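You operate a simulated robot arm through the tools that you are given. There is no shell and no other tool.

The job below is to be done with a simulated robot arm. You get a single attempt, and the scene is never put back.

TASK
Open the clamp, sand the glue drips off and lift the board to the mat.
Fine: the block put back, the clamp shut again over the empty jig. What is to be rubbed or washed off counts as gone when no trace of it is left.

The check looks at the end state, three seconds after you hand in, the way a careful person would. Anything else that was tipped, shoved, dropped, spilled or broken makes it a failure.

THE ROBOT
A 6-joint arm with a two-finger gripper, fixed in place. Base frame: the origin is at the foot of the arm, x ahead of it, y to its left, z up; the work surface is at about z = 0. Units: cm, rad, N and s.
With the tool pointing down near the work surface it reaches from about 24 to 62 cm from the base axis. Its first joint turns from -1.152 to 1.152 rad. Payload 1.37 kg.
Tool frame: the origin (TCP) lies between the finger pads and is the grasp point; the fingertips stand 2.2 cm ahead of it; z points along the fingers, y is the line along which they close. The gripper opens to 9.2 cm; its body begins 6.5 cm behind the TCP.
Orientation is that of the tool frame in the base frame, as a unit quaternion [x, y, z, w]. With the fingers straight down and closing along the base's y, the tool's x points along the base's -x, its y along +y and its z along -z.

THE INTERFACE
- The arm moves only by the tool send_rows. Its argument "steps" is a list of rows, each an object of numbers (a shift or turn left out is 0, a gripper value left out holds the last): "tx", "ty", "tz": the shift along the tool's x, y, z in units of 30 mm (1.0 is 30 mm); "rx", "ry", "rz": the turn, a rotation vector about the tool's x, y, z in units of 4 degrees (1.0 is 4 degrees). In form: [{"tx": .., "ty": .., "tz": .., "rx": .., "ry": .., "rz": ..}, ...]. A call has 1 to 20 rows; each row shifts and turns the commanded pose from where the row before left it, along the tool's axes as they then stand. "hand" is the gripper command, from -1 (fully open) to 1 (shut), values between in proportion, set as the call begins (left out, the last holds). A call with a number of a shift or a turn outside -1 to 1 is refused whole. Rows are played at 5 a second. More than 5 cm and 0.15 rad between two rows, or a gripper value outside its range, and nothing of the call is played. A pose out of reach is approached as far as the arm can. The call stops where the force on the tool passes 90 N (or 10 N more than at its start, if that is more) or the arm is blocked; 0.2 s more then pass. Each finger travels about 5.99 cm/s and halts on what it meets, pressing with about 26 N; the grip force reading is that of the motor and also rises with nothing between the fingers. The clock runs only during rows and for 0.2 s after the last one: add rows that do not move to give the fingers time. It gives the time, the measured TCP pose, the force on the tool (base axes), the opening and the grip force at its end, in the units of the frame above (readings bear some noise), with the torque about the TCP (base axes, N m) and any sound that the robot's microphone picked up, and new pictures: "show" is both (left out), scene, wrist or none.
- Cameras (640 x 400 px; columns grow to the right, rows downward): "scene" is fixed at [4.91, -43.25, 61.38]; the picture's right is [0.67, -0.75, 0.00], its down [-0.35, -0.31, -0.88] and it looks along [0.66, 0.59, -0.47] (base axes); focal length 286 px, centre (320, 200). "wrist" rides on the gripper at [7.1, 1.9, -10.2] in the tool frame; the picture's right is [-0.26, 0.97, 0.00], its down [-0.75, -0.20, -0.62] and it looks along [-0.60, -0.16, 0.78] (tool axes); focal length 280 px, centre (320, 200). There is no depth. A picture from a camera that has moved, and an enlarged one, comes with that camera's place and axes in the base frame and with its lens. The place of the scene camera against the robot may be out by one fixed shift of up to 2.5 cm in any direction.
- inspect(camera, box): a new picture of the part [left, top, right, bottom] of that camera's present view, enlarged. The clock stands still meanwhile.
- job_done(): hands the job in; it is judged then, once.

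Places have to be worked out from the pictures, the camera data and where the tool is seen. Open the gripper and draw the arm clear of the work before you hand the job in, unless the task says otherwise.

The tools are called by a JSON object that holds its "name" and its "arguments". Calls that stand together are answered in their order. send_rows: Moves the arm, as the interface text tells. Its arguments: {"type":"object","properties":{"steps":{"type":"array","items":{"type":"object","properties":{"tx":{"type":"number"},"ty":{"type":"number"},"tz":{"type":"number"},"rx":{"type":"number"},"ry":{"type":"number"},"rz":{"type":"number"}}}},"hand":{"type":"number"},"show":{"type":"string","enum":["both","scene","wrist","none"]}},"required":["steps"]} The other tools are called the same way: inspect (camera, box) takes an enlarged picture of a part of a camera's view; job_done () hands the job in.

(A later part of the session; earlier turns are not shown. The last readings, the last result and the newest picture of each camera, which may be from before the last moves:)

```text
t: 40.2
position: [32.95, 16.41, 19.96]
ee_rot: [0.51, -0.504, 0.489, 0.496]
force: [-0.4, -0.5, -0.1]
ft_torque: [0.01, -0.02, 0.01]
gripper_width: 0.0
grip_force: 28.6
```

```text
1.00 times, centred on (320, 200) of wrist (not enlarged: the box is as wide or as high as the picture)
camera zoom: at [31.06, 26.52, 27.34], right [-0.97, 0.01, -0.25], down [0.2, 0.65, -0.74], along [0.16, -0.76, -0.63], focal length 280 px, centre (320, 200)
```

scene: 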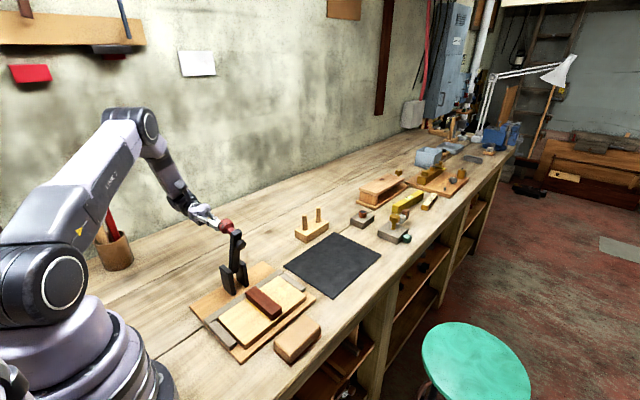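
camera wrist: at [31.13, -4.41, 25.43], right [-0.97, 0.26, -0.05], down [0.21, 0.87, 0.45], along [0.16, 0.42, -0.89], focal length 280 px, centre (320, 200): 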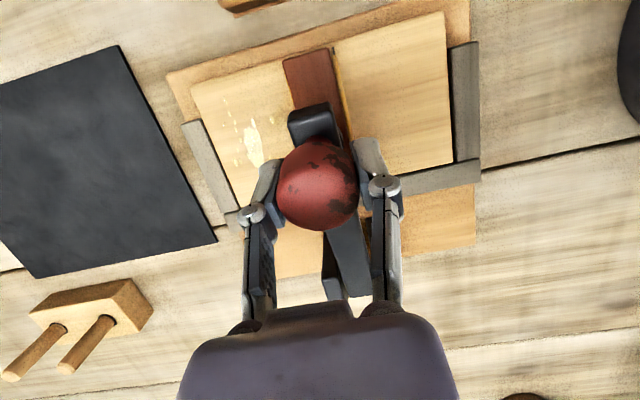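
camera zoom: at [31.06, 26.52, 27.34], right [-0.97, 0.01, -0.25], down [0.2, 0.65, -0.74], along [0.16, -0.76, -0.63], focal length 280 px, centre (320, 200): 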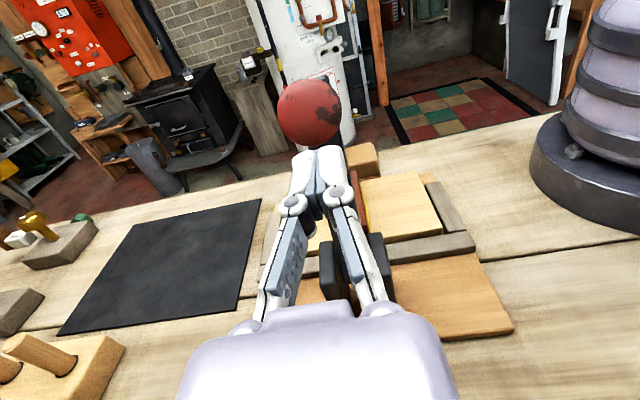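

The arm leans a little toward the closed side; the question is whether it is falling or holding. I wait one short step and look again.

{"name": "send_rows", "arguments": {"steps": [{}], "show": "scene"}}

{"name": "inspect", "arguments": {"camera": "scene", "box": [180, 190, 280, 310]}}

```text
t: 40.6
position: [32.89, 16.45, 19.91]
ee_rot: [0.511, -0.503, 0.49, 0.496]
force: [0.2, 0.6, 0.3]
ft_torque: [-0.02, 0.01, 0.03]
gripper_width: 0.02
grip_force: 27.3
```

scene: 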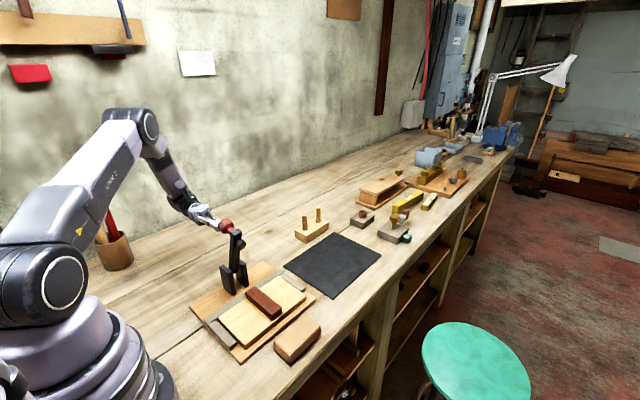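

```text
3.33 times, centred on (230, 250) of scene
camera zoom: at [4.91, -43.25, 61.38], right [0.67, -0.75, 0.0], down [-0.35, -0.31, -0.88], along [0.66, 0.59, -0.47], focal length 952 px, centre (620, 33)
```

zoom: 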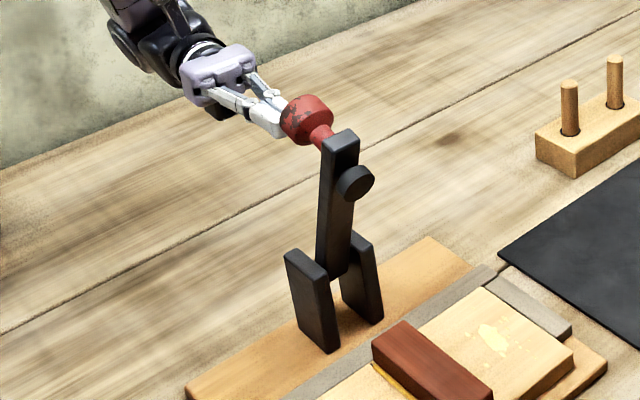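

The clamp holds open on its own at roughly 75° (a self-holding hinge). I draw the closed fingers straight back away from the knob, then up, and confirm it stays.

{"name": "send_rows", "arguments": {"steps": [{"tz": -0.6}, {"tz": -1}, {"tz": -0.6, "tx": 0.6}, {"tx": 1}, {"tx": 1}, {}], "show": "both"}}

{"name": "inspect", "arguments": {"camera": "scene", "box": [180, 190, 280, 310]}}

```text
t: 42.0
position: [32.31, 20.79, 27.17]
ee_rot: [0.511, -0.505, 0.488, 0.495]
force: [0.3, -0.5, -0.5]
ft_torque: [0.04, 0.01, -0.01]
gripper_width: 0.0
grip_force: 27.5
out of reach, approached as far as the arm can: row 3, 4, 5
camera wrist: at [30.48, 30.85, 34.6], right [-0.97, 0.01, -0.25], down [0.19, 0.65, -0.74], along [0.16, -0.76, -0.63], focal length 280 px, centre (320, 200)
```

scene: 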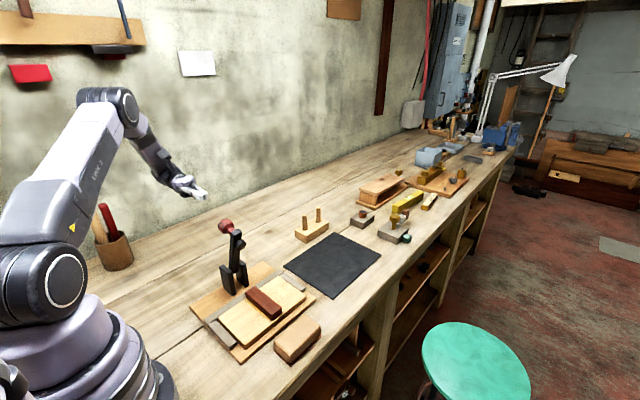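
wrist: 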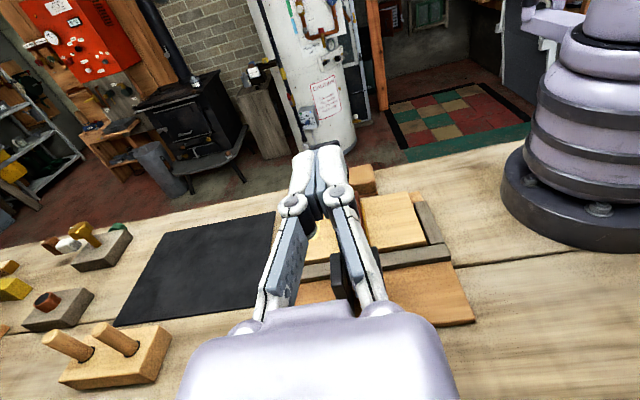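

```text
3.33 times, centred on (230, 250) of scene
camera zoom: at [4.91, -43.25, 61.38], right [0.67, -0.75, 0.0], down [-0.35, -0.31, -0.88], along [0.66, 0.59, -0.47], focal length 952 px, centre (620, 33)
```

zoom: 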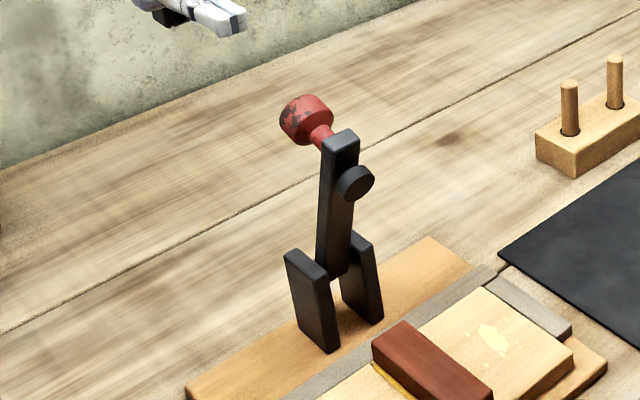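

The clamp stays open at about 75° with the knob near (33, 13, 20.8). I raise clear and level the tool again before going for the sanding block.

{"name": "send_rows", "arguments": {"steps": [{"tx": 0.5, "ry": -1}, {"tx": 0.5, "ry": -1}, {"tx": 0.5, "ry": -1}, {"tx": 0.5, "ry": -1}, {"ry": -1}, {"ry": -1}, {"ry": -1}, {"ry": -1}, {"ry": -1}, {"ry": -1}, {"ry": -1}, {"ry": -1}, {"ry": -1}, {"ry": -1}, {"ry": -1}, {"ry": -1}, {"ry": -1}, {"ry": -1}, {"ry": -1}, {"ry": -1}], "show": "none"}}

{"name": "send_rows", "arguments": {"steps": [{"ry": -1}, {"ry": -1}, {}], "hand": -0.4, "show": "scene"}}

```text
t: 46.2
position: [32.41, 19.96, 33.06]
ee_rot: [0.706, -0.705, 0.046, 0.055]
force: [-1.1, 0.3, -0.2]
ft_torque: [0.01, -0.04, -0.04]
gripper_width: 0.0
grip_force: 27.9
```

```text
t: 47.0
position: [32.38, 19.99, 33.04]
ee_rot: [0.707, -0.707, -0.003, 0.007]
force: [0.3, -0.1, -0.1]
ft_torque: [-0.02, 0.0, 0.02]
gripper_width: 6.46
grip_force: 0.0
```

scene: 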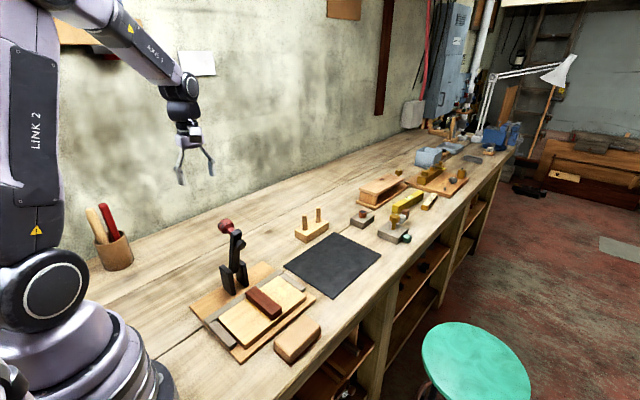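

The tool is level and high; next I carry it over to above the sanding block and then turn the fingers back to close along y.

{"name": "send_rows", "arguments": {"steps": [{"tx": 0.964, "ty": -0.012}, {"tx": 0.964, "ty": -0.012}, {"tx": 0.964, "ty": -0.012}, {"tx": 0.964, "ty": -0.012}, {"tx": 0.964, "ty": -0.012}, {"tx": 0.964, "ty": -0.012}, {"tx": 0.964, "ty": -0.012}, {"tx": 0.964, "ty": -0.012}, {"tx": 0.964, "ty": -0.012}, {"tx": 0.964, "ty": -0.012}, {"tx": 0.964, "ty": -0.012}, {"rz": 1}, {"rz": 1}, {"rz": 1}, {"rz": 1}, {"rz": 1}, {"rz": 1}, {"rz": 1}, {"rz": 1}, {"rz": 1}], "show": "none"}}

{"name": "send_rows", "arguments": {"steps": [{"rz": 1}, {"rz": 1}, {"rz": 1}, {"rz": 1}, {"rz": 1}, {"rz": 1}, {"rz": 1}, {"rz": 1}, {"rz": 1}, {"rz": 1}, {"rz": 1}, {"rz": 1}, {"rz": 1}, {"rz": 0.5}, {}], "show": "both"}}

```text
t: 51.2
position: [32.73, -11.86, 33.3]
ee_rot: [-0.453, 0.891, 0.0, -0.008]
force: [0.4, 0.6, 1.5]
ft_torque: [-0.01, 0.01, 0.0]
gripper_width: 6.43
grip_force: 0.1
```

```text
t: 54.4
position: [32.58, -11.93, 33.3]
ee_rot: [0.001, 1.0, -0.002, -0.008]
force: [-0.4, 0.1, -0.4]
ft_torque: [0.03, 0.01, 0.03]
gripper_width: 6.43
grip_force: 0.0
camera wrist: at [25.69, -9.85, 43.5], right [0.26, 0.96, -0.01], down [0.76, -0.2, 0.62], along [0.59, -0.17, -0.79], focal length 280 px, centre (320, 200)
```

scene: 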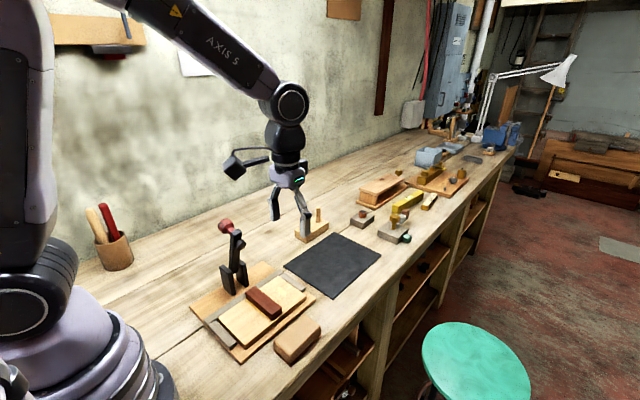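
wrist: 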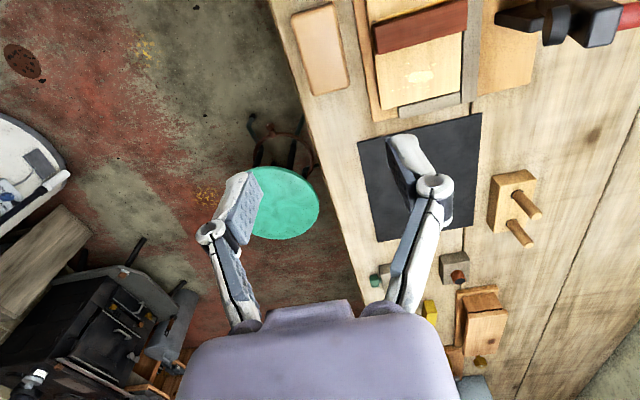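

The tool is above the block. I enlarge this view to fix the block's centre and orientation before descending.

{"name": "inspect", "arguments": {"camera": "wrist", "box": [270, 0, 390, 110]}}

```text
3.64 times, centred on (330, 55) of wrist
camera zoom: at [25.69, -9.85, 43.5], right [0.26, 0.96, -0.01], down [0.76, -0.2, 0.62], along [0.59, -0.17, -0.79], focal length 1020 px, centre (284, 727)
```

zoom: 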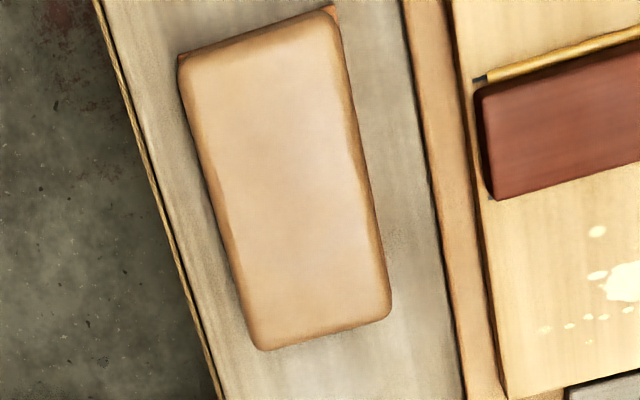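

The block measures about 9.6 × 5.1 cm, centred at (32.5, −11.8), aligned with the axes. I correct the tool's 0.9° lean and descend over it.

{"name": "send_rows", "arguments": {"steps": [{"ry": -0.23, "rx": -0.05, "ty": 0.05}, {"tz": 0.9}, {"tz": 0.9}, {"tz": 0.9}, {"tz": 0.9}, {"tz": 0.9}, {"tz": 0.9}, {"tz": 0.9}, {"tz": 0.9}, {"tz": 0.9}, {"tz": 0.7}, {}], "show": "both"}}

{"name": "inspect", "arguments": {"camera": "scene", "box": [220, 260, 350, 370]}}

```text
t: 57.0
position: [32.72, -11.8, 6.82]
ee_rot: [0.001, 1.0, 0.0, 0.002]
force: [0.0, 0.3, -0.1]
ft_torque: [0.03, 0.04, 0.0]
gripper_width: 6.41
grip_force: 0.1
camera wrist: at [25.48, -9.76, 16.95], right [0.26, 0.96, 0.0], down [0.75, -0.2, 0.63], along [0.61, -0.17, -0.78], focal length 280 px, centre (320, 200)
```

scene: 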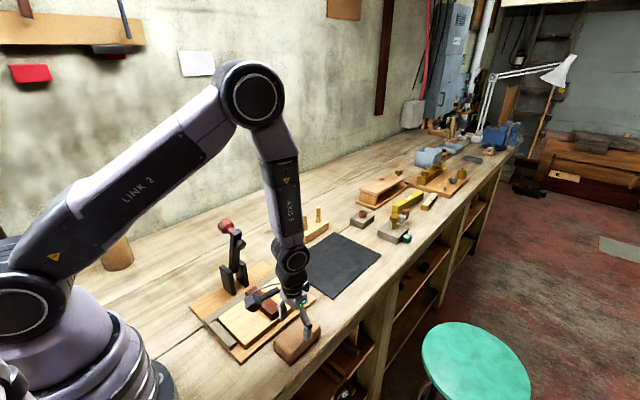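
wrist: 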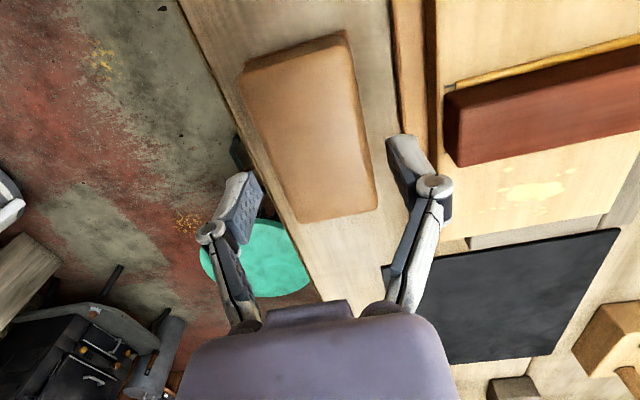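

```text
3.64 times, centred on (285, 315) of scene
camera zoom: at [4.91, -43.25, 61.38], right [0.67, -0.75, 0.0], down [-0.35, -0.31, -0.88], along [0.66, 0.59, -0.47], focal length 1039 px, centre (447, -218)
```

zoom: 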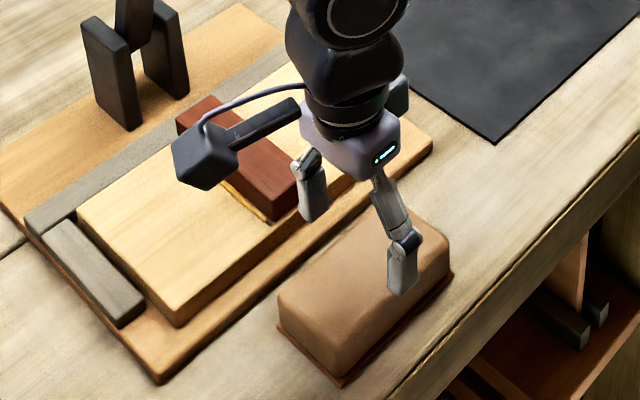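

The fingers straddle the block correctly. I go down to z ≈ 2.9 (tips just above the bench) and close on it.

{"name": "send_rows", "arguments": {"steps": [{"tz": 0.45, "tx": 0.03}, {"tz": 0.45}, {"tz": 0.4}, {}], "show": "none"}}

{"name": "send_rows", "arguments": {"steps": [{}, {}, {}, {}], "hand": 1, "show": "both"}}

```text
t: 58.0
position: [32.78, -11.69, 2.92]
ee_rot: [0.0, 1.0, 0.0, 0.002]
force: [0.4, -0.3, -0.2]
ft_torque: [0.0, 0.01, 0.01]
gripper_width: 6.47
grip_force: 0.1
```

```text
t: 59.0
position: [32.68, -11.72, 2.83]
ee_rot: [0.002, 1.0, 0.001, 0.001]
force: [0.3, 0.6, -1.1]
ft_torque: [-0.01, -0.05, 0.01]
gripper_width: 5.76
grip_force: 25.9
camera wrist: at [25.61, -9.78, 13.0], right [0.26, 0.96, 0.0], down [0.75, -0.2, 0.63], along [0.61, -0.16, -0.78], focal length 280 px, centre (320, 200)
```

scene: 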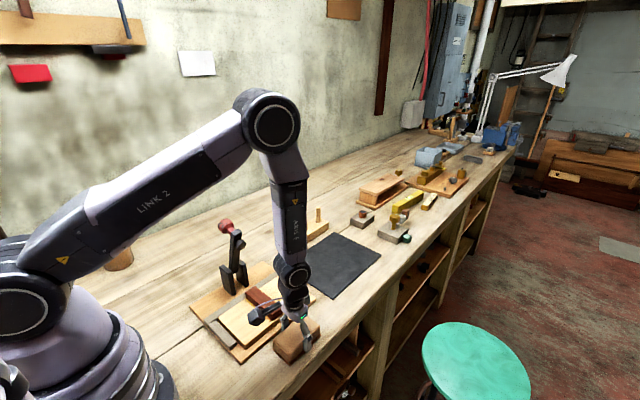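
wrist: 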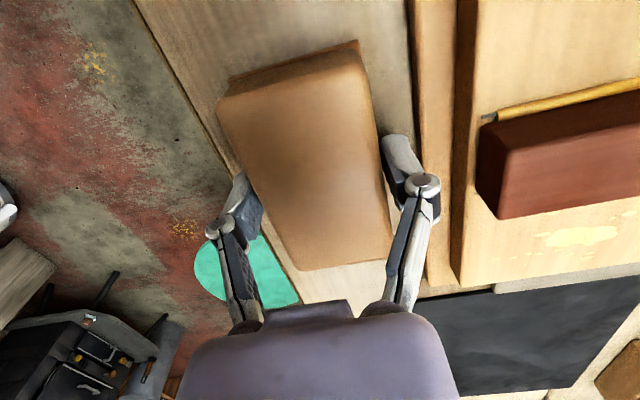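

The block is gripped square (5.76 cm wide, no side load). I lift it and check that it comes along cleanly.

{"name": "send_rows", "arguments": {"steps": [{"tz": -0.4}, {"tz": -0.8}, {"tz": -0.9}, {}], "show": "both"}}

{"name": "inspect", "arguments": {"camera": "scene", "box": [220, 230, 350, 370]}}

```text
t: 60.0
position: [32.51, -11.75, 9.19]
ee_rot: [0.002, 1.0, -0.001, 0.001]
force: [-1.3, -0.5, -1.4]
ft_torque: [0.0, -0.06, 0.0]
gripper_width: 5.72
grip_force: 26.4
camera wrist: at [25.44, -9.79, 19.39], right [0.26, 0.96, 0.0], down [0.75, -0.2, 0.63], along [0.6, -0.17, -0.78], focal length 280 px, centre (320, 200)
```

scene: 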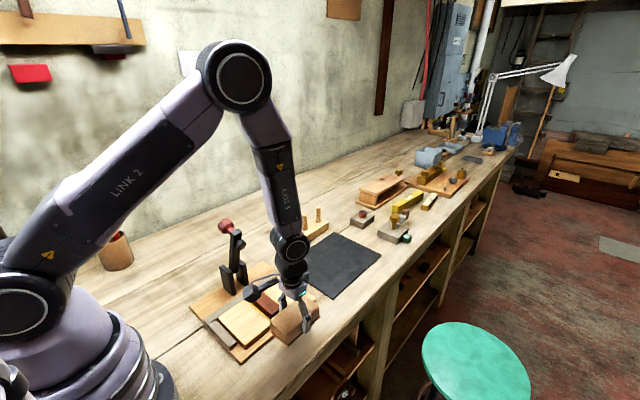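
wrist: 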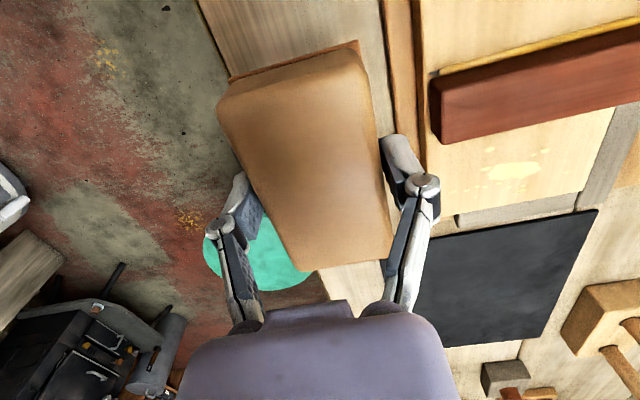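

```text
2.86 times, centred on (285, 300) of scene
camera zoom: at [4.91, -43.25, 61.38], right [0.67, -0.75, 0.0], down [-0.35, -0.31, -0.88], along [0.66, 0.59, -0.47], focal length 816 px, centre (420, -86)
```

zoom: 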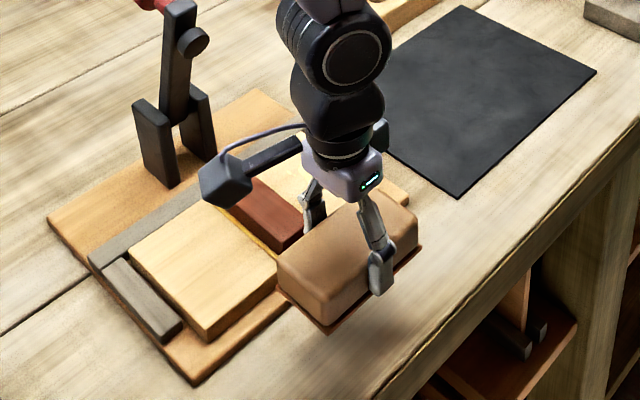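

The block with its abrasive sole is lifted level and centred. I carry it at z ≈ 9 over the spotted end of the board, keeping its edge clear of the rib.

{"name": "send_rows", "arguments": {"steps": [{"tx": -0.9}, {"tx": -0.9}, {"tx": -0.9, "ty": 0.4}, {"ty": 0.8}, {"ty": 0.8}, {"ty": 0.8}, {"ty": 0.8}, {"ty": 0.42}, {}], "show": "both"}}

{"name": "inspect", "arguments": {"camera": "scene", "box": [210, 230, 350, 350]}}

```text
t: 62.0
position: [40.69, 0.25, 9.31]
ee_rot: [0.0, 1.0, -0.001, 0.001]
force: [-1.5, 1.1, -1.5]
ft_torque: [0.05, -0.01, -0.02]
gripper_width: 5.76
grip_force: 25.5
camera wrist: at [33.65, 2.35, 19.48], right [0.26, 0.96, 0.0], down [0.75, -0.2, 0.63], along [0.6, -0.17, -0.78], focal length 280 px, centre (320, 200)
```

scene: 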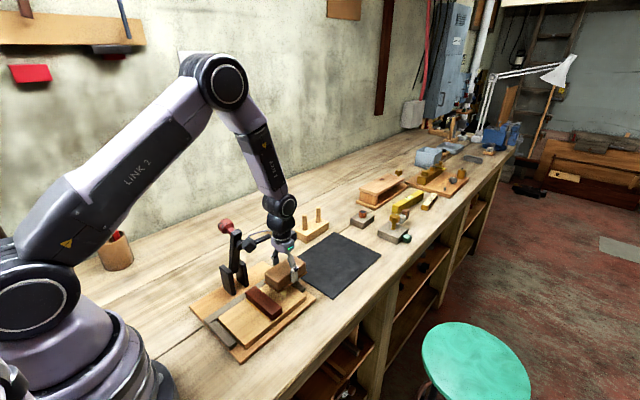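
wrist: 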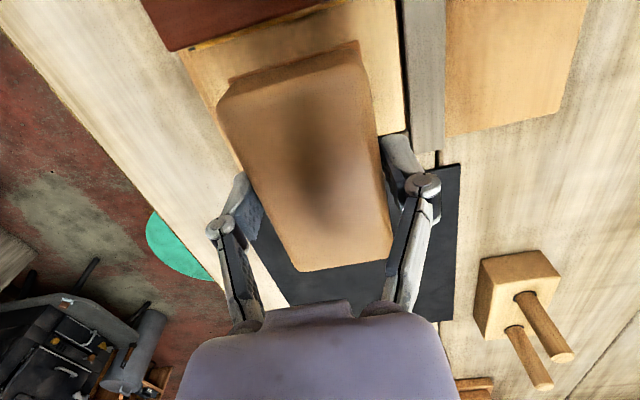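

```text
3.33 times, centred on (280, 290) of scene
camera zoom: at [4.91, -43.25, 61.38], right [0.67, -0.75, 0.0], down [-0.35, -0.31, -0.88], along [0.66, 0.59, -0.47], focal length 952 px, centre (453, -100)
```

zoom: 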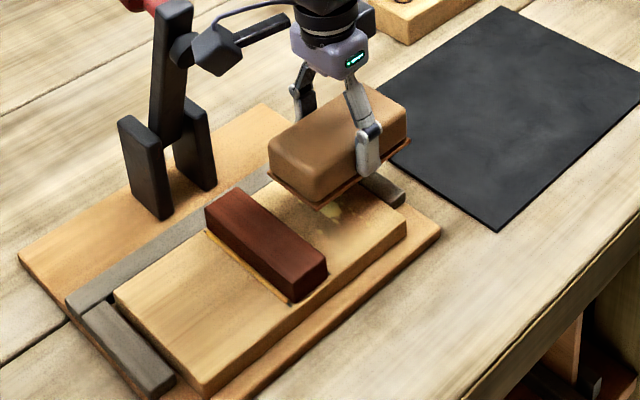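

The block hovers over the spots with its inner edge clear of the rib, and the camera boom clears the open clamp arm. I lower to just above the board.

{"name": "send_rows", "arguments": {"steps": [{"tz": 0.6}, {"tz": 0.6}, {"tz": 0.1}, {}], "show": "scene"}}

{"name": "inspect", "arguments": {"camera": "scene", "box": [230, 240, 330, 330]}}

```text
t: 63.0
position: [40.84, 0.21, 5.63]
ee_rot: [0.001, 1.0, -0.001, 0.002]
force: [-3.6, -2.1, 19.1]
ft_torque: [-0.09, 0.06, 0.0]
gripper_width: 5.77
grip_force: 25.6
```

scene: 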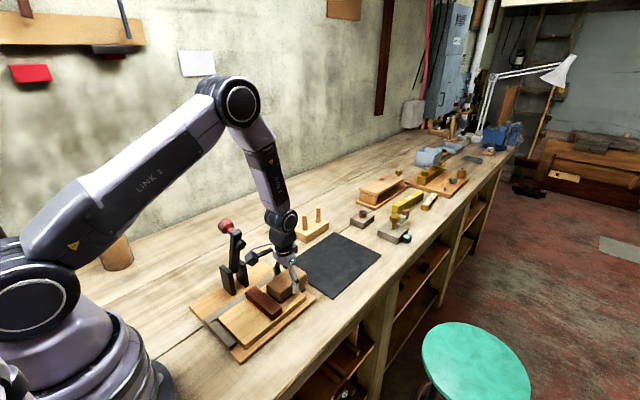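

```text
4.44 times, centred on (280, 285) of scene
camera zoom: at [4.9, -43.25, 61.39], right [0.67, -0.75, 0.0], down [-0.35, -0.31, -0.88], along [0.66, 0.59, -0.47], focal length 1270 px, centre (498, -178)
```

zoom: 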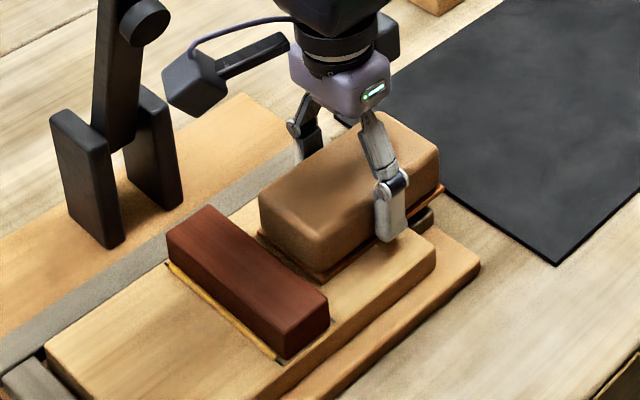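

Contact is already made with 19 N at TCP z ≈ 5.6 and little torque, so the sole lies flat. I ease the pressure slightly and make slow strokes in y.

{"name": "send_rows", "arguments": {"steps": [{"tz": -0.02}, {"ty": 0.2}, {"ty": 0.25}, {"ty": 0.25}, {"ty": -0.25}, {"ty": -0.25}, {"ty": -0.25}, {"ty": -0.25}, {"ty": -0.25}, {}], "show": "scene"}}

{"name": "inspect", "arguments": {"camera": "scene", "box": [230, 240, 330, 330]}}

```text
t: 65.2
position: [40.78, -1.54, 5.36]
ee_rot: [0.001, 1.0, -0.001, 0.001]
force: [-0.4, -0.2, -1.1]
ft_torque: [0.02, -0.03, -0.01]
gripper_width: 5.76
grip_force: 26.1
```

scene: 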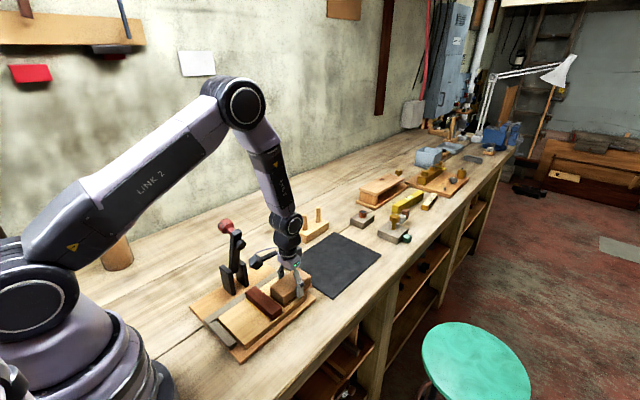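

```text
4.44 times, centred on (280, 285) of scene
camera zoom: at [4.91, -43.25, 61.38], right [0.67, -0.75, 0.0], down [-0.35, -0.31, -0.88], along [0.66, 0.59, -0.47], focal length 1270 px, centre (498, -178)
```

zoom: 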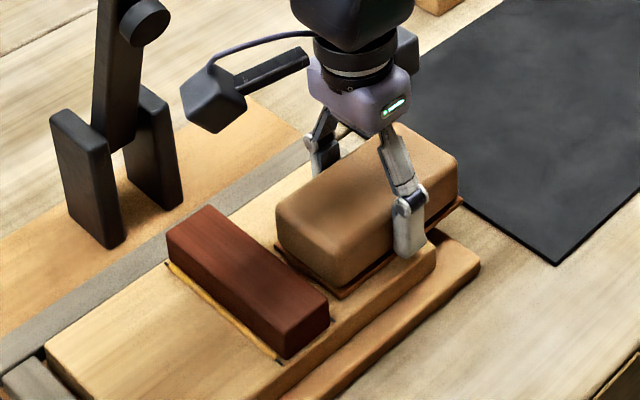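

The force has vanished at z ≈ 5.36 here, so the first contact was something else or the block shifted in the grip. I lift a few centimetres and look before pressing again.

{"name": "send_rows", "arguments": {"steps": [{"tz": -0.7}, {"tz": -0.7, "ty": -0.5}, {"ty": -1}, {"ty": -1}, {}], "show": "both"}}

{"name": "inspect", "arguments": {"camera": "scene", "box": [230, 240, 330, 330]}}

{"name": "inspect", "arguments": {"camera": "wrist", "box": [360, 20, 520, 150]}}

```text
t: 66.4
position: [40.59, -9.14, 9.77]
ee_rot: [0.001, 1.0, -0.001, 0.001]
force: [0.0, -0.1, -1.6]
ft_torque: [0.0, -0.02, -0.01]
gripper_width: 5.73
grip_force: 26.1
camera wrist: at [33.4, -7.11, 19.86], right [0.26, 0.96, 0.0], down [0.75, -0.2, 0.63], along [0.6, -0.17, -0.78], focal length 280 px, centre (320, 200)
```

scene: 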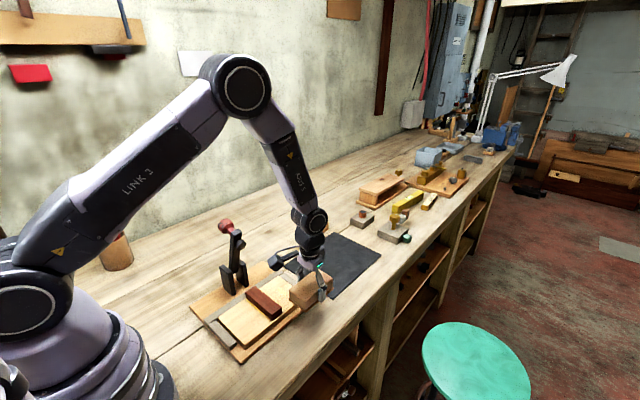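
wrist: 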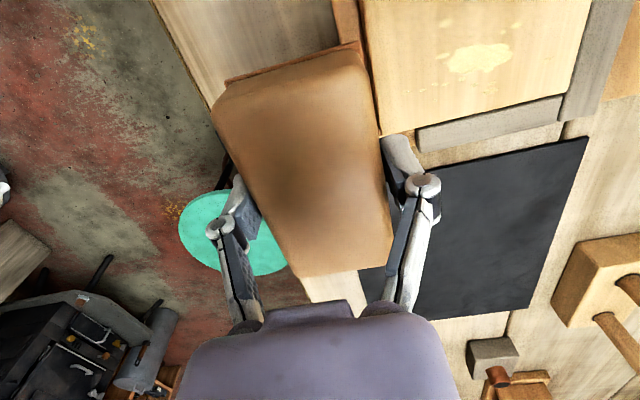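

```text
4.44 times, centred on (280, 285) of scene
camera zoom: at [4.91, -43.26, 61.38], right [0.67, -0.75, 0.0], down [-0.35, -0.31, -0.88], along [0.66, 0.59, -0.47], focal length 1270 px, centre (498, -178)
```

zoom: 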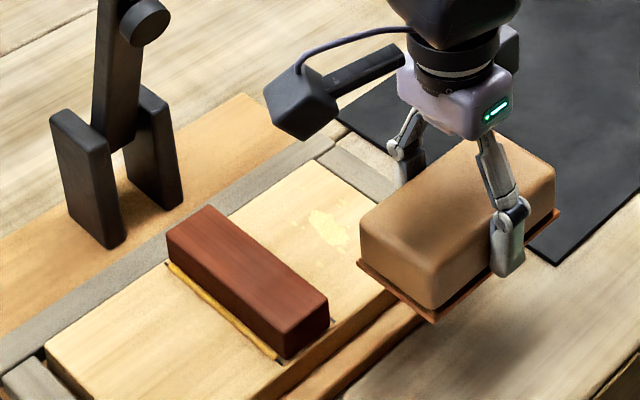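

```text
3.08 times, centred on (440, 85) of wrist
camera zoom: at [33.4, -7.11, 19.86], right [0.26, 0.96, 0.0], down [0.75, -0.2, 0.63], along [0.6, -0.17, -0.78], focal length 863 px, centre (-49, 554)
```

zoom: 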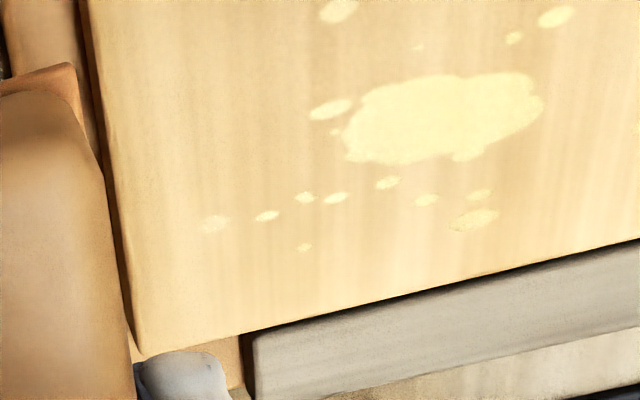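

The spots are still there, perhaps a bit fainter. I return over them and descend in small steps, reading the force, to find the true contact height.

{"name": "send_rows", "arguments": {"steps": [{"ty": 0.787}, {"ty": 0.787}, {"ty": 0.787}, {"ty": 0.787}, {"tz": 0.5}, {"tz": 0.6}, {}], "show": "none"}}

{"name": "send_rows", "arguments": {"steps": [{"tz": 0.1}, {}], "show": "none"}}

{"name": "send_rows", "arguments": {"steps": [{"tz": 0.1}, {}], "show": "none"}}

```text
t: 68.0
position: [40.71, 0.37, 6.34]
ee_rot: [0.002, 1.0, -0.001, 0.001]
force: [-0.6, 0.6, -0.9]
ft_torque: [-0.01, -0.01, 0.01]
gripper_width: 5.74
grip_force: 26.2
```

```text
t: 68.6
position: [40.81, 0.35, 5.94]
ee_rot: [0.0, 1.0, -0.001, 0.001]
force: [-0.4, 0.5, -2.1]
ft_torque: [-0.01, 0.0, 0.03]
gripper_width: 5.79
grip_force: 26.1
```

```text
t: 69.2
position: [40.78, 0.44, 5.7]
ee_rot: [0.001, 1.0, -0.001, 0.002]
force: [0.0, 0.8, -1.0]
ft_torque: [0.02, 0.02, 0.0]
gripper_width: 5.75
grip_force: 25.9
```

No contact yet at 5.7; I keep stepping down by 1.5 mm.

{"name": "send_rows", "arguments": {"steps": [{"tz": 0.06}, {}], "show": "none"}}

{"name": "send_rows", "arguments": {"steps": [{"tz": 0.06}, {}], "show": "none"}}

{"name": "send_rows", "arguments": {"steps": [{"tz": 0.05}, {}], "show": "scene"}}

```text
t: 69.8
position: [40.68, 0.5, 5.49]
ee_rot: [0.001, 1.0, -0.001, 0.002]
force: [-0.6, -1.0, -1.3]
ft_torque: [-0.04, 0.03, -0.01]
gripper_width: 5.77
grip_force: 26.3
```

```text
t: 70.4
position: [40.86, 0.41, 5.33]
ee_rot: [0.0, 1.0, -0.001, 0.001]
force: [-5.4, 1.6, 18.7]
ft_torque: [0.05, 0.1, -0.01]
gripper_width: 5.79
grip_force: 26.3
```

```text
t: 71.0
position: [40.86, 0.55, 5.12]
ee_rot: [0.001, 1.0, -0.001, 0.002]
force: [0.1, -3.5, 19.6]
ft_torque: [-0.06, 0.0, 0.02]
gripper_width: 5.76
grip_force: 26.1
```

scene: 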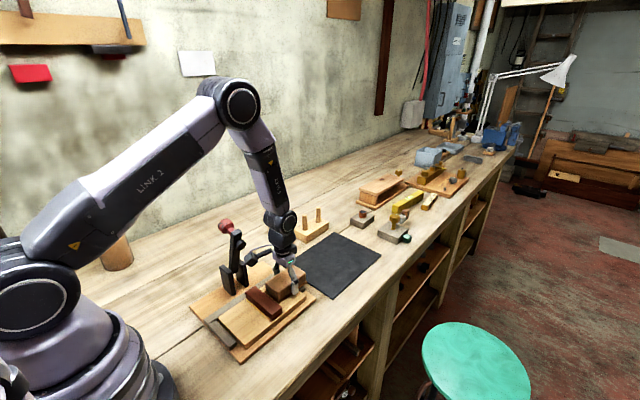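

Contact comes at about z 5.35 and the force saturates near 19 N, meaning the block slides up in the fingers when pressed harder. I look at how much finger clearance remains over the board.

{"name": "inspect", "arguments": {"camera": "scene", "box": [250, 245, 320, 315]}}

{"name": "inspect", "arguments": {"camera": "wrist", "box": [180, 20, 480, 260]}}

```text
5.71 times, centred on (285, 280) of scene
camera zoom: at [4.9, -43.25, 61.39], right [0.67, -0.75, 0.0], down [-0.35, -0.31, -0.88], along [0.66, 0.59, -0.47], focal length 1632 px, centre (520, -257)
```

zoom: 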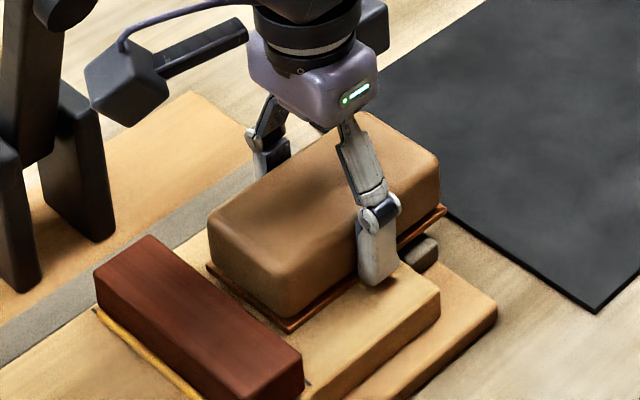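

```text
1.67 times, centred on (330, 140) of wrist
camera zoom: at [33.71, 2.47, 15.26], right [0.26, 0.96, 0.0], down [0.75, -0.2, 0.63], along [0.61, -0.17, -0.78], focal length 467 px, centre (303, 300)
```

zoom: 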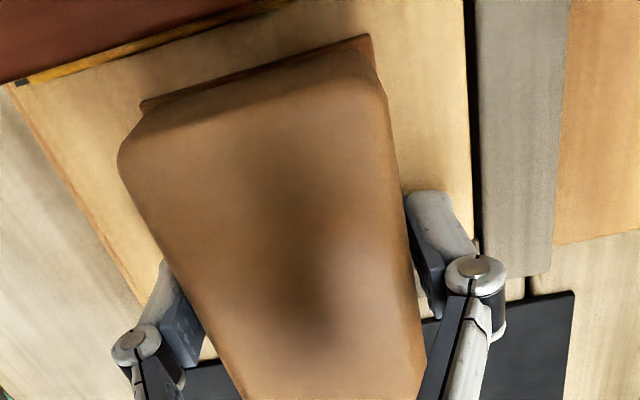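

The fingertips are within a few millimetres of the board, so I re-grip: ease the pressure, let the block rest on the board, open slightly, rise 6 mm and close again.

{"name": "send_rows", "arguments": {"steps": [{"tz": -0.05}, {}], "show": "none"}}

{"name": "send_rows", "arguments": {"steps": [{}, {}, {}], "hand": -0.45, "show": "wrist"}}

```text
t: 71.6
position: [40.6, 0.55, 5.3]
ee_rot: [0.0, 1.0, -0.001, 0.0]
force: [-0.6, -0.3, -1.7]
ft_torque: [-0.01, -0.01, 0.0]
gripper_width: 5.75
grip_force: 26.0
```

```text
t: 72.4
position: [40.7, 0.64, 5.34]
ee_rot: [0.0, 1.0, 0.0, 0.002]
force: [0.6, -0.6, 0.7]
ft_torque: [0.01, 0.04, 0.01]
gripper_width: 6.65
grip_force: 0.1
camera wrist: at [33.61, 2.52, 15.46], right [0.26, 0.96, 0.0], down [0.75, -0.2, 0.63], along [0.61, -0.17, -0.78], focal length 280 px, centre (320, 200)
```

wrist: 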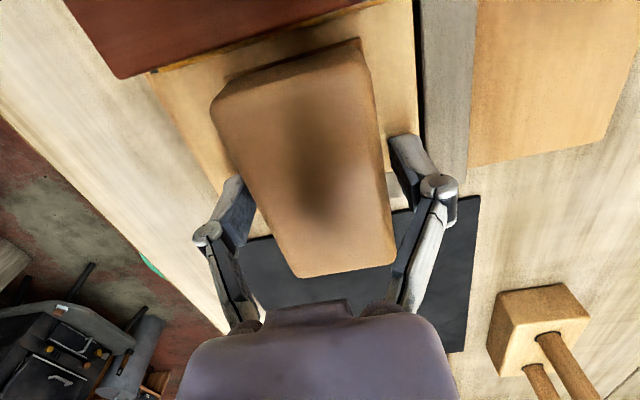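

The block rests on the board and the fingers are free. I raise 6 mm and close again.

{"name": "send_rows", "arguments": {"steps": [{"tz": -0.2}, {}], "show": "none"}}

{"name": "send_rows", "arguments": {"steps": [{}, {}, {}], "hand": 1, "show": "none"}}

{"name": "inspect", "arguments": {"camera": "scene", "box": [250, 245, 320, 315]}}

```text
t: 73.0
position: [40.8, 0.5, 5.97]
ee_rot: [0.0, 1.0, -0.001, 0.001]
force: [0.9, 0.5, 1.1]
ft_torque: [-0.02, 0.0, -0.01]
gripper_width: 6.69
grip_force: 0.0
```

```text
t: 73.8
position: [40.67, 0.48, 5.84]
ee_rot: [0.001, 1.0, -0.001, 0.001]
force: [-0.7, 0.3, 4.3]
ft_torque: [0.04, 0.07, -0.02]
gripper_width: 5.74
grip_force: 25.9
```

```text
5.71 times, centred on (285, 280) of scene
camera zoom: at [4.91, -43.25, 61.38], right [0.67, -0.75, 0.0], down [-0.35, -0.31, -0.88], along [0.66, 0.59, -0.47], focal length 1632 px, centre (520, -257)
```

zoom: 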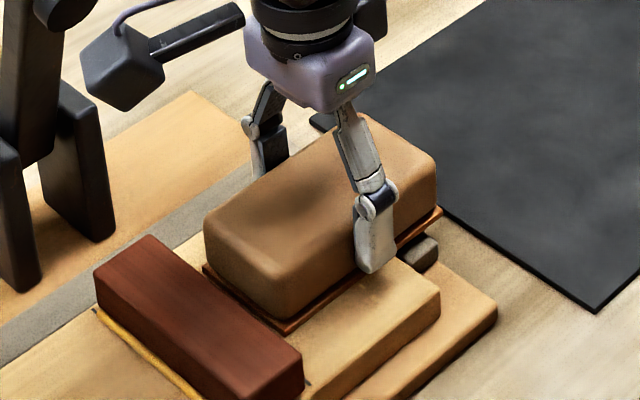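

A good new grip with light contact (4 N). I press down under a millimetre and make a full stroke cycle in y.

{"name": "send_rows", "arguments": {"steps": [{"tz": 0.025}, {"ty": 0.2}, {"ty": 0.2}, {"ty": 0.2}, {"ty": -0.2}, {"ty": -0.2}, {"ty": -0.2}, {"ty": -0.2}, {"ty": -0.2}, {"ty": -0.2}, {"ty": -0.1}], "show": "none"}}

{"name": "send_rows", "arguments": {"steps": [{"ty": 0.2}, {"ty": 0.2}, {"ty": 0.2}, {"ty": 0.2}], "show": "none"}}

```text
t: 76.2
position: [40.76, -1.72, 5.83]
ee_rot: [0.0, 1.0, -0.001, 0.001]
force: [-0.4, 4.9, 8.3]
ft_torque: [0.1, -0.16, 0.1]
gripper_width: 5.75
grip_force: 25.9
```

```text
t: 77.2
position: [40.89, 0.8, 5.79]
ee_rot: [0.001, 1.0, -0.001, 0.002]
force: [1.0, -9.3, 18.7]
ft_torque: [-0.23, -0.08, -0.01]
gripper_width: 5.76
grip_force: 25.8
```

Pressing at 8–19 N with matching drag: proper sanding. I make several more full strokes.

{"name": "send_rows", "arguments": {"steps": [{"ty": 0.25}, {"ty": 0.25}, {"ty": -0.25}, {"ty": -0.25}, {"ty": -0.25}, {"ty": -0.25}, {"ty": -0.25}, {"ty": 0.25}, {"ty": 0.25}, {"ty": 0.25}, {"ty": 0.25}, {"ty": 0.25}, {"ty": -0.25}, {"ty": -0.25}, {"ty": -0.25}, {"ty": -0.25}, {"ty": -0.25}, {"ty": 0.25}, {"ty": 0.25}, {"ty": 0.25}], "show": "scene"}}

{"name": "inspect", "arguments": {"camera": "scene", "box": [230, 240, 330, 330]}}

```text
t: 81.4
position: [40.87, 0.92, 5.77]
ee_rot: [0.002, 1.0, -0.001, 0.001]
force: [0.1, 0.2, 0.2]
ft_torque: [0.0, 0.01, -0.01]
gripper_width: 5.75
grip_force: 26.1
```

scene: 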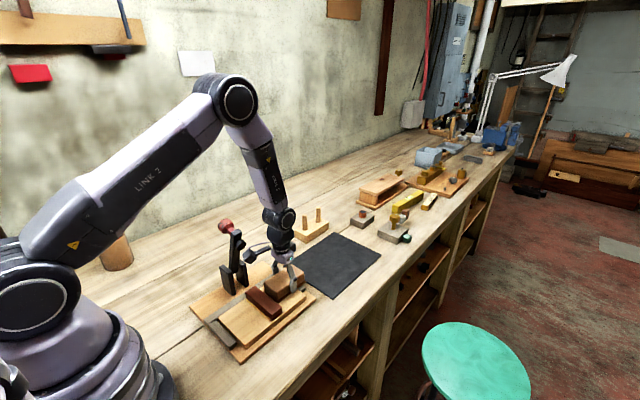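

```text
4.44 times, centred on (280, 285) of scene
camera zoom: at [4.91, -43.25, 61.38], right [0.67, -0.75, 0.0], down [-0.35, -0.31, -0.88], along [0.66, 0.59, -0.47], focal length 1270 px, centre (498, -178)
```

zoom: 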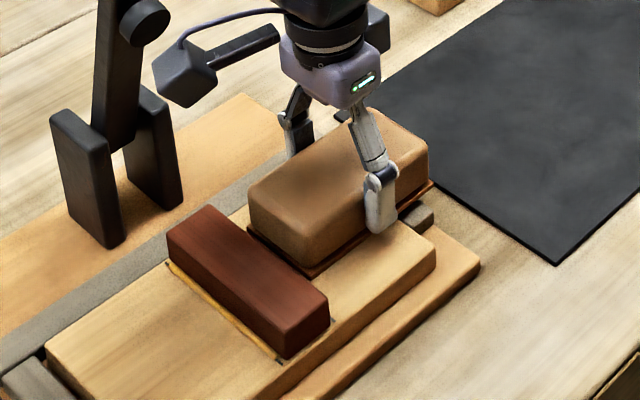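

The pressure has relaxed as the block crept in the grip, so I press again by half a millimetre and do more strokes in two rounds.

{"name": "send_rows", "arguments": {"steps": [{"tz": 0.02}, {"ty": 0.25}, {"ty": 0.2}, {"ty": -0.25}, {"ty": -0.25}, {"ty": -0.25}, {"ty": -0.25}, {"ty": -0.25}, {"tz": 0.01}, {"ty": 0.25}, {"ty": 0.25}, {"ty": 0.25}, {"ty": 0.25}, {"ty": 0.25}, {"ty": -0.25}, {"ty": -0.25}, {"ty": -0.25}, {"ty": -0.2}], "show": "none"}}

{"name": "send_rows", "arguments": {"steps": [{"tz": 0.01}, {"ty": 0.25}, {"ty": 0.25}, {"ty": 0.25}, {"ty": -0.25}, {"ty": -0.25}, {"ty": -0.25}, {"ty": -0.25}, {"ty": -0.25}, {"ty": 0.25}, {"ty": 0.25}, {"ty": 0.25}], "show": "none"}}

{"name": "send_rows", "arguments": {"steps": [{"tz": -0.5}, {"tz": -0.9, "ty": -0.5}, {"ty": -1}, {"ty": -1}, {"ty": -0.8}, {}], "show": "wrist"}}

{"name": "inspect", "arguments": {"camera": "wrist", "box": [360, 20, 560, 150]}}

```text
t: 85.2
position: [40.71, -0.6, 5.72]
ee_rot: [0.001, 1.0, -0.001, 0.002]
force: [0.4, 7.1, 13.8]
ft_torque: [0.19, 0.09, -0.02]
gripper_width: 5.75
grip_force: 25.5
```

```text
t: 87.8
position: [40.86, -0.09, 5.91]
ee_rot: [0.001, 1.0, -0.001, 0.003]
force: [1.1, -7.6, 16.7]
ft_torque: [-0.2, 0.33, 0.12]
gripper_width: 5.75
grip_force: 25.9
```

```text
t: 89.2
position: [40.98, -9.81, 9.66]
ee_rot: [0.0, 1.0, 0.0, 0.001]
force: [0.1, 0.3, -1.3]
ft_torque: [-0.02, 0.05, 0.01]
gripper_width: 5.74
grip_force: 26.0
camera wrist: at [33.75, -7.78, 20.02], right [0.26, 0.96, 0.0], down [0.75, -0.2, 0.63], along [0.61, -0.17, -0.78], focal length 280 px, centre (320, 200)
```

wrist: 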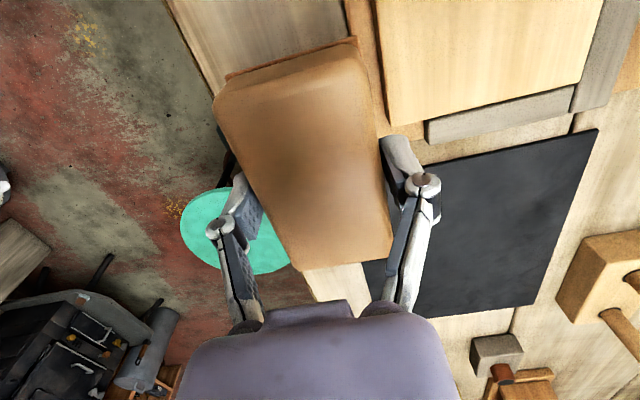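

```text
3.08 times, centred on (460, 85) of wrist
camera zoom: at [33.75, -7.78, 20.02], right [0.26, 0.96, 0.0], down [0.75, -0.2, 0.63], along [0.61, -0.17, -0.78], focal length 863 px, centre (-111, 554)
```

zoom: 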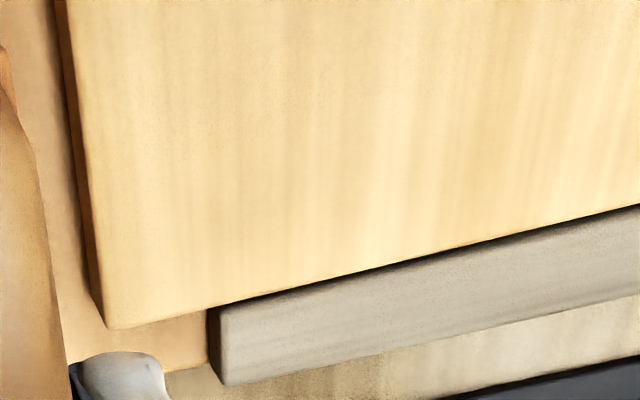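

The drips look gone. I check the whole board half from both cameras for any remaining faint trace.

{"name": "inspect", "arguments": {"camera": "scene", "box": [210, 255, 330, 345]}}

{"name": "inspect", "arguments": {"camera": "scene", "box": [255, 270, 315, 310]}}

{"name": "inspect", "arguments": {"camera": "wrist", "box": [480, 0, 620, 90]}}

```text
4.44 times, centred on (270, 300) of scene
camera zoom: at [4.91, -43.26, 61.38], right [0.67, -0.75, 0.0], down [-0.35, -0.31, -0.88], along [0.66, 0.59, -0.47], focal length 1270 px, centre (542, -244)
```

zoom: 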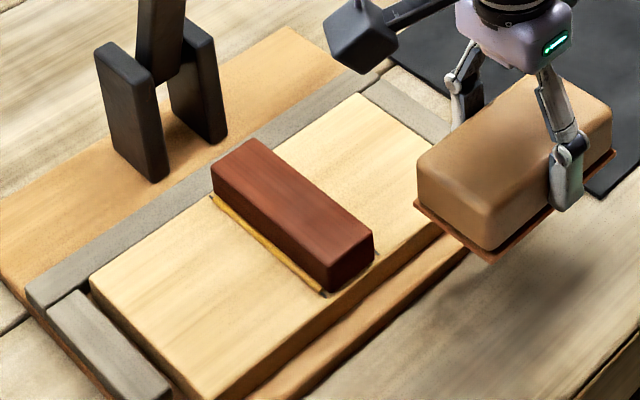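

```text
10.00 times, centred on (285, 290) of scene
camera zoom: at [4.91, -43.26, 61.38], right [0.67, -0.75, 0.0], down [-0.35, -0.31, -0.88], along [0.66, 0.59, -0.47], focal length 2856 px, centre (670, -700)
```

zoom: 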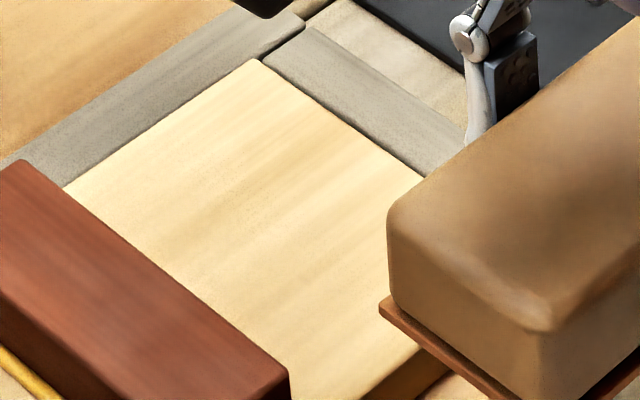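

```text
4.44 times, centred on (550, 45) of wrist
camera zoom: at [33.75, -7.78, 20.02], right [0.26, 0.96, 0.0], down [0.75, -0.2, 0.63], along [0.61, -0.17, -0.78], focal length 1246 px, centre (-702, 889)
```

zoom: 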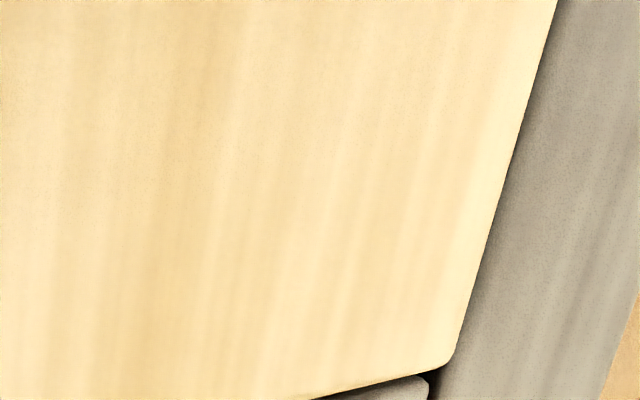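

No trace visible. I carry the block toward its home spot, rising on the way to look down once more at the whole board from the wrist camera.

{"name": "send_rows", "arguments": {"steps": [{"tz": -0.9, "tx": 0.45, "ty": -0.1}, {"tz": -0.9, "tx": 0.45, "ty": -0.1}, {"tz": -0.9, "tx": 0.45, "ty": -0.1}, {"tz": -0.9, "tx": 0.45, "ty": -0.1}, {"tz": -0.9, "tx": 0.45, "ty": -0.1}, {"tz": -0.9, "tx": 0.45, "ty": -0.1}, {}], "show": "both"}}

{"name": "inspect", "arguments": {"camera": "wrist", "box": [360, 0, 510, 110]}}

{"name": "inspect", "arguments": {"camera": "scene", "box": [255, 270, 315, 310]}}

```text
t: 90.8
position: [32.66, -11.56, 26.2]
ee_rot: [0.0, 1.0, -0.001, 0.001]
force: [0.3, -0.2, -0.2]
ft_torque: [-0.01, 0.02, 0.0]
gripper_width: 5.72
grip_force: 26.9
camera wrist: at [25.5, -9.58, 36.35], right [0.26, 0.96, 0.0], down [0.75, -0.2, 0.63], along [0.6, -0.17, -0.78], focal length 280 px, centre (320, 200)
```

scene: 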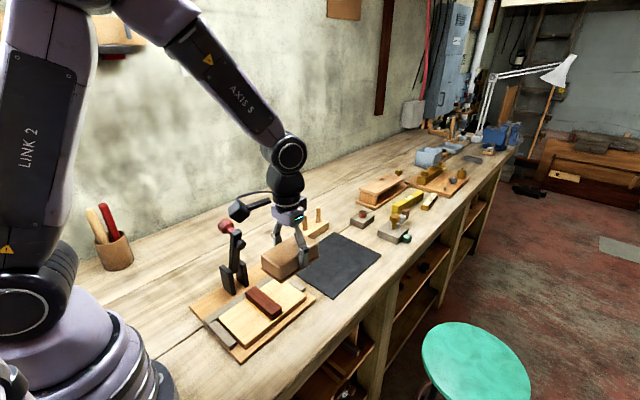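
wrist: 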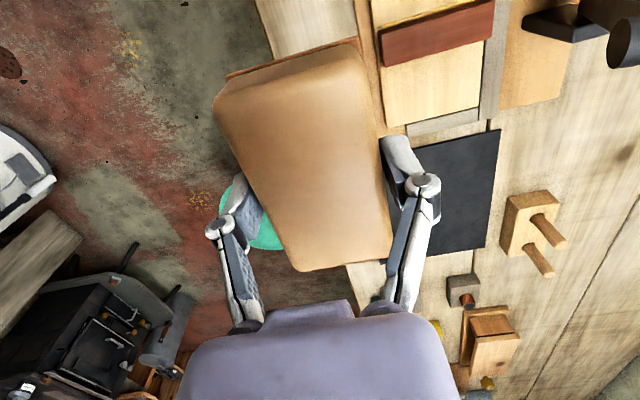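

```text
3.64 times, centred on (435, 55) of wrist
camera zoom: at [25.5, -9.58, 36.35], right [0.26, 0.96, 0.0], down [0.75, -0.2, 0.63], along [0.6, -0.17, -0.78], focal length 1020 px, centre (-98, 727)
```

zoom: 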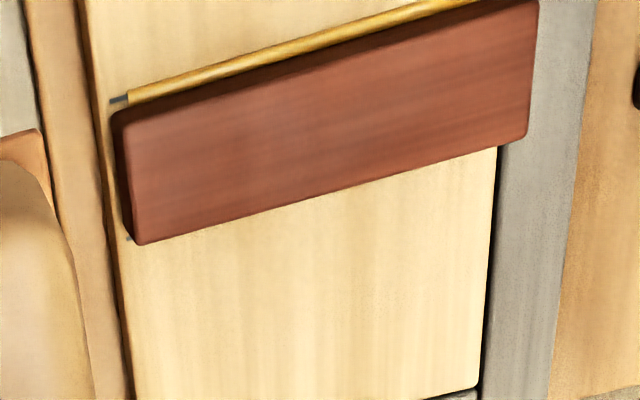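

```text
10.00 times, centred on (285, 290) of scene
camera zoom: at [4.91, -43.25, 61.38], right [0.67, -0.75, 0.0], down [-0.35, -0.31, -0.88], along [0.66, 0.59, -0.47], focal length 2856 px, centre (670, -700)
```

zoom: 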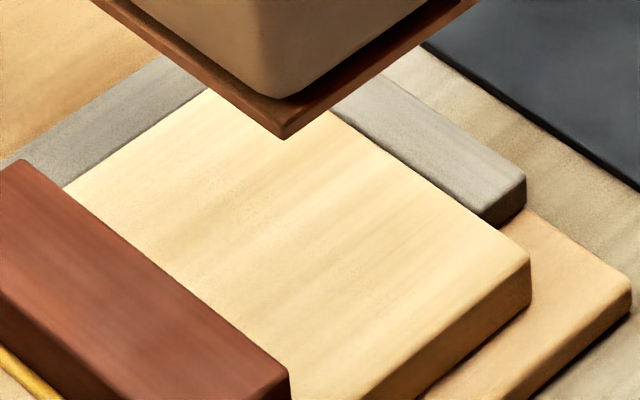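

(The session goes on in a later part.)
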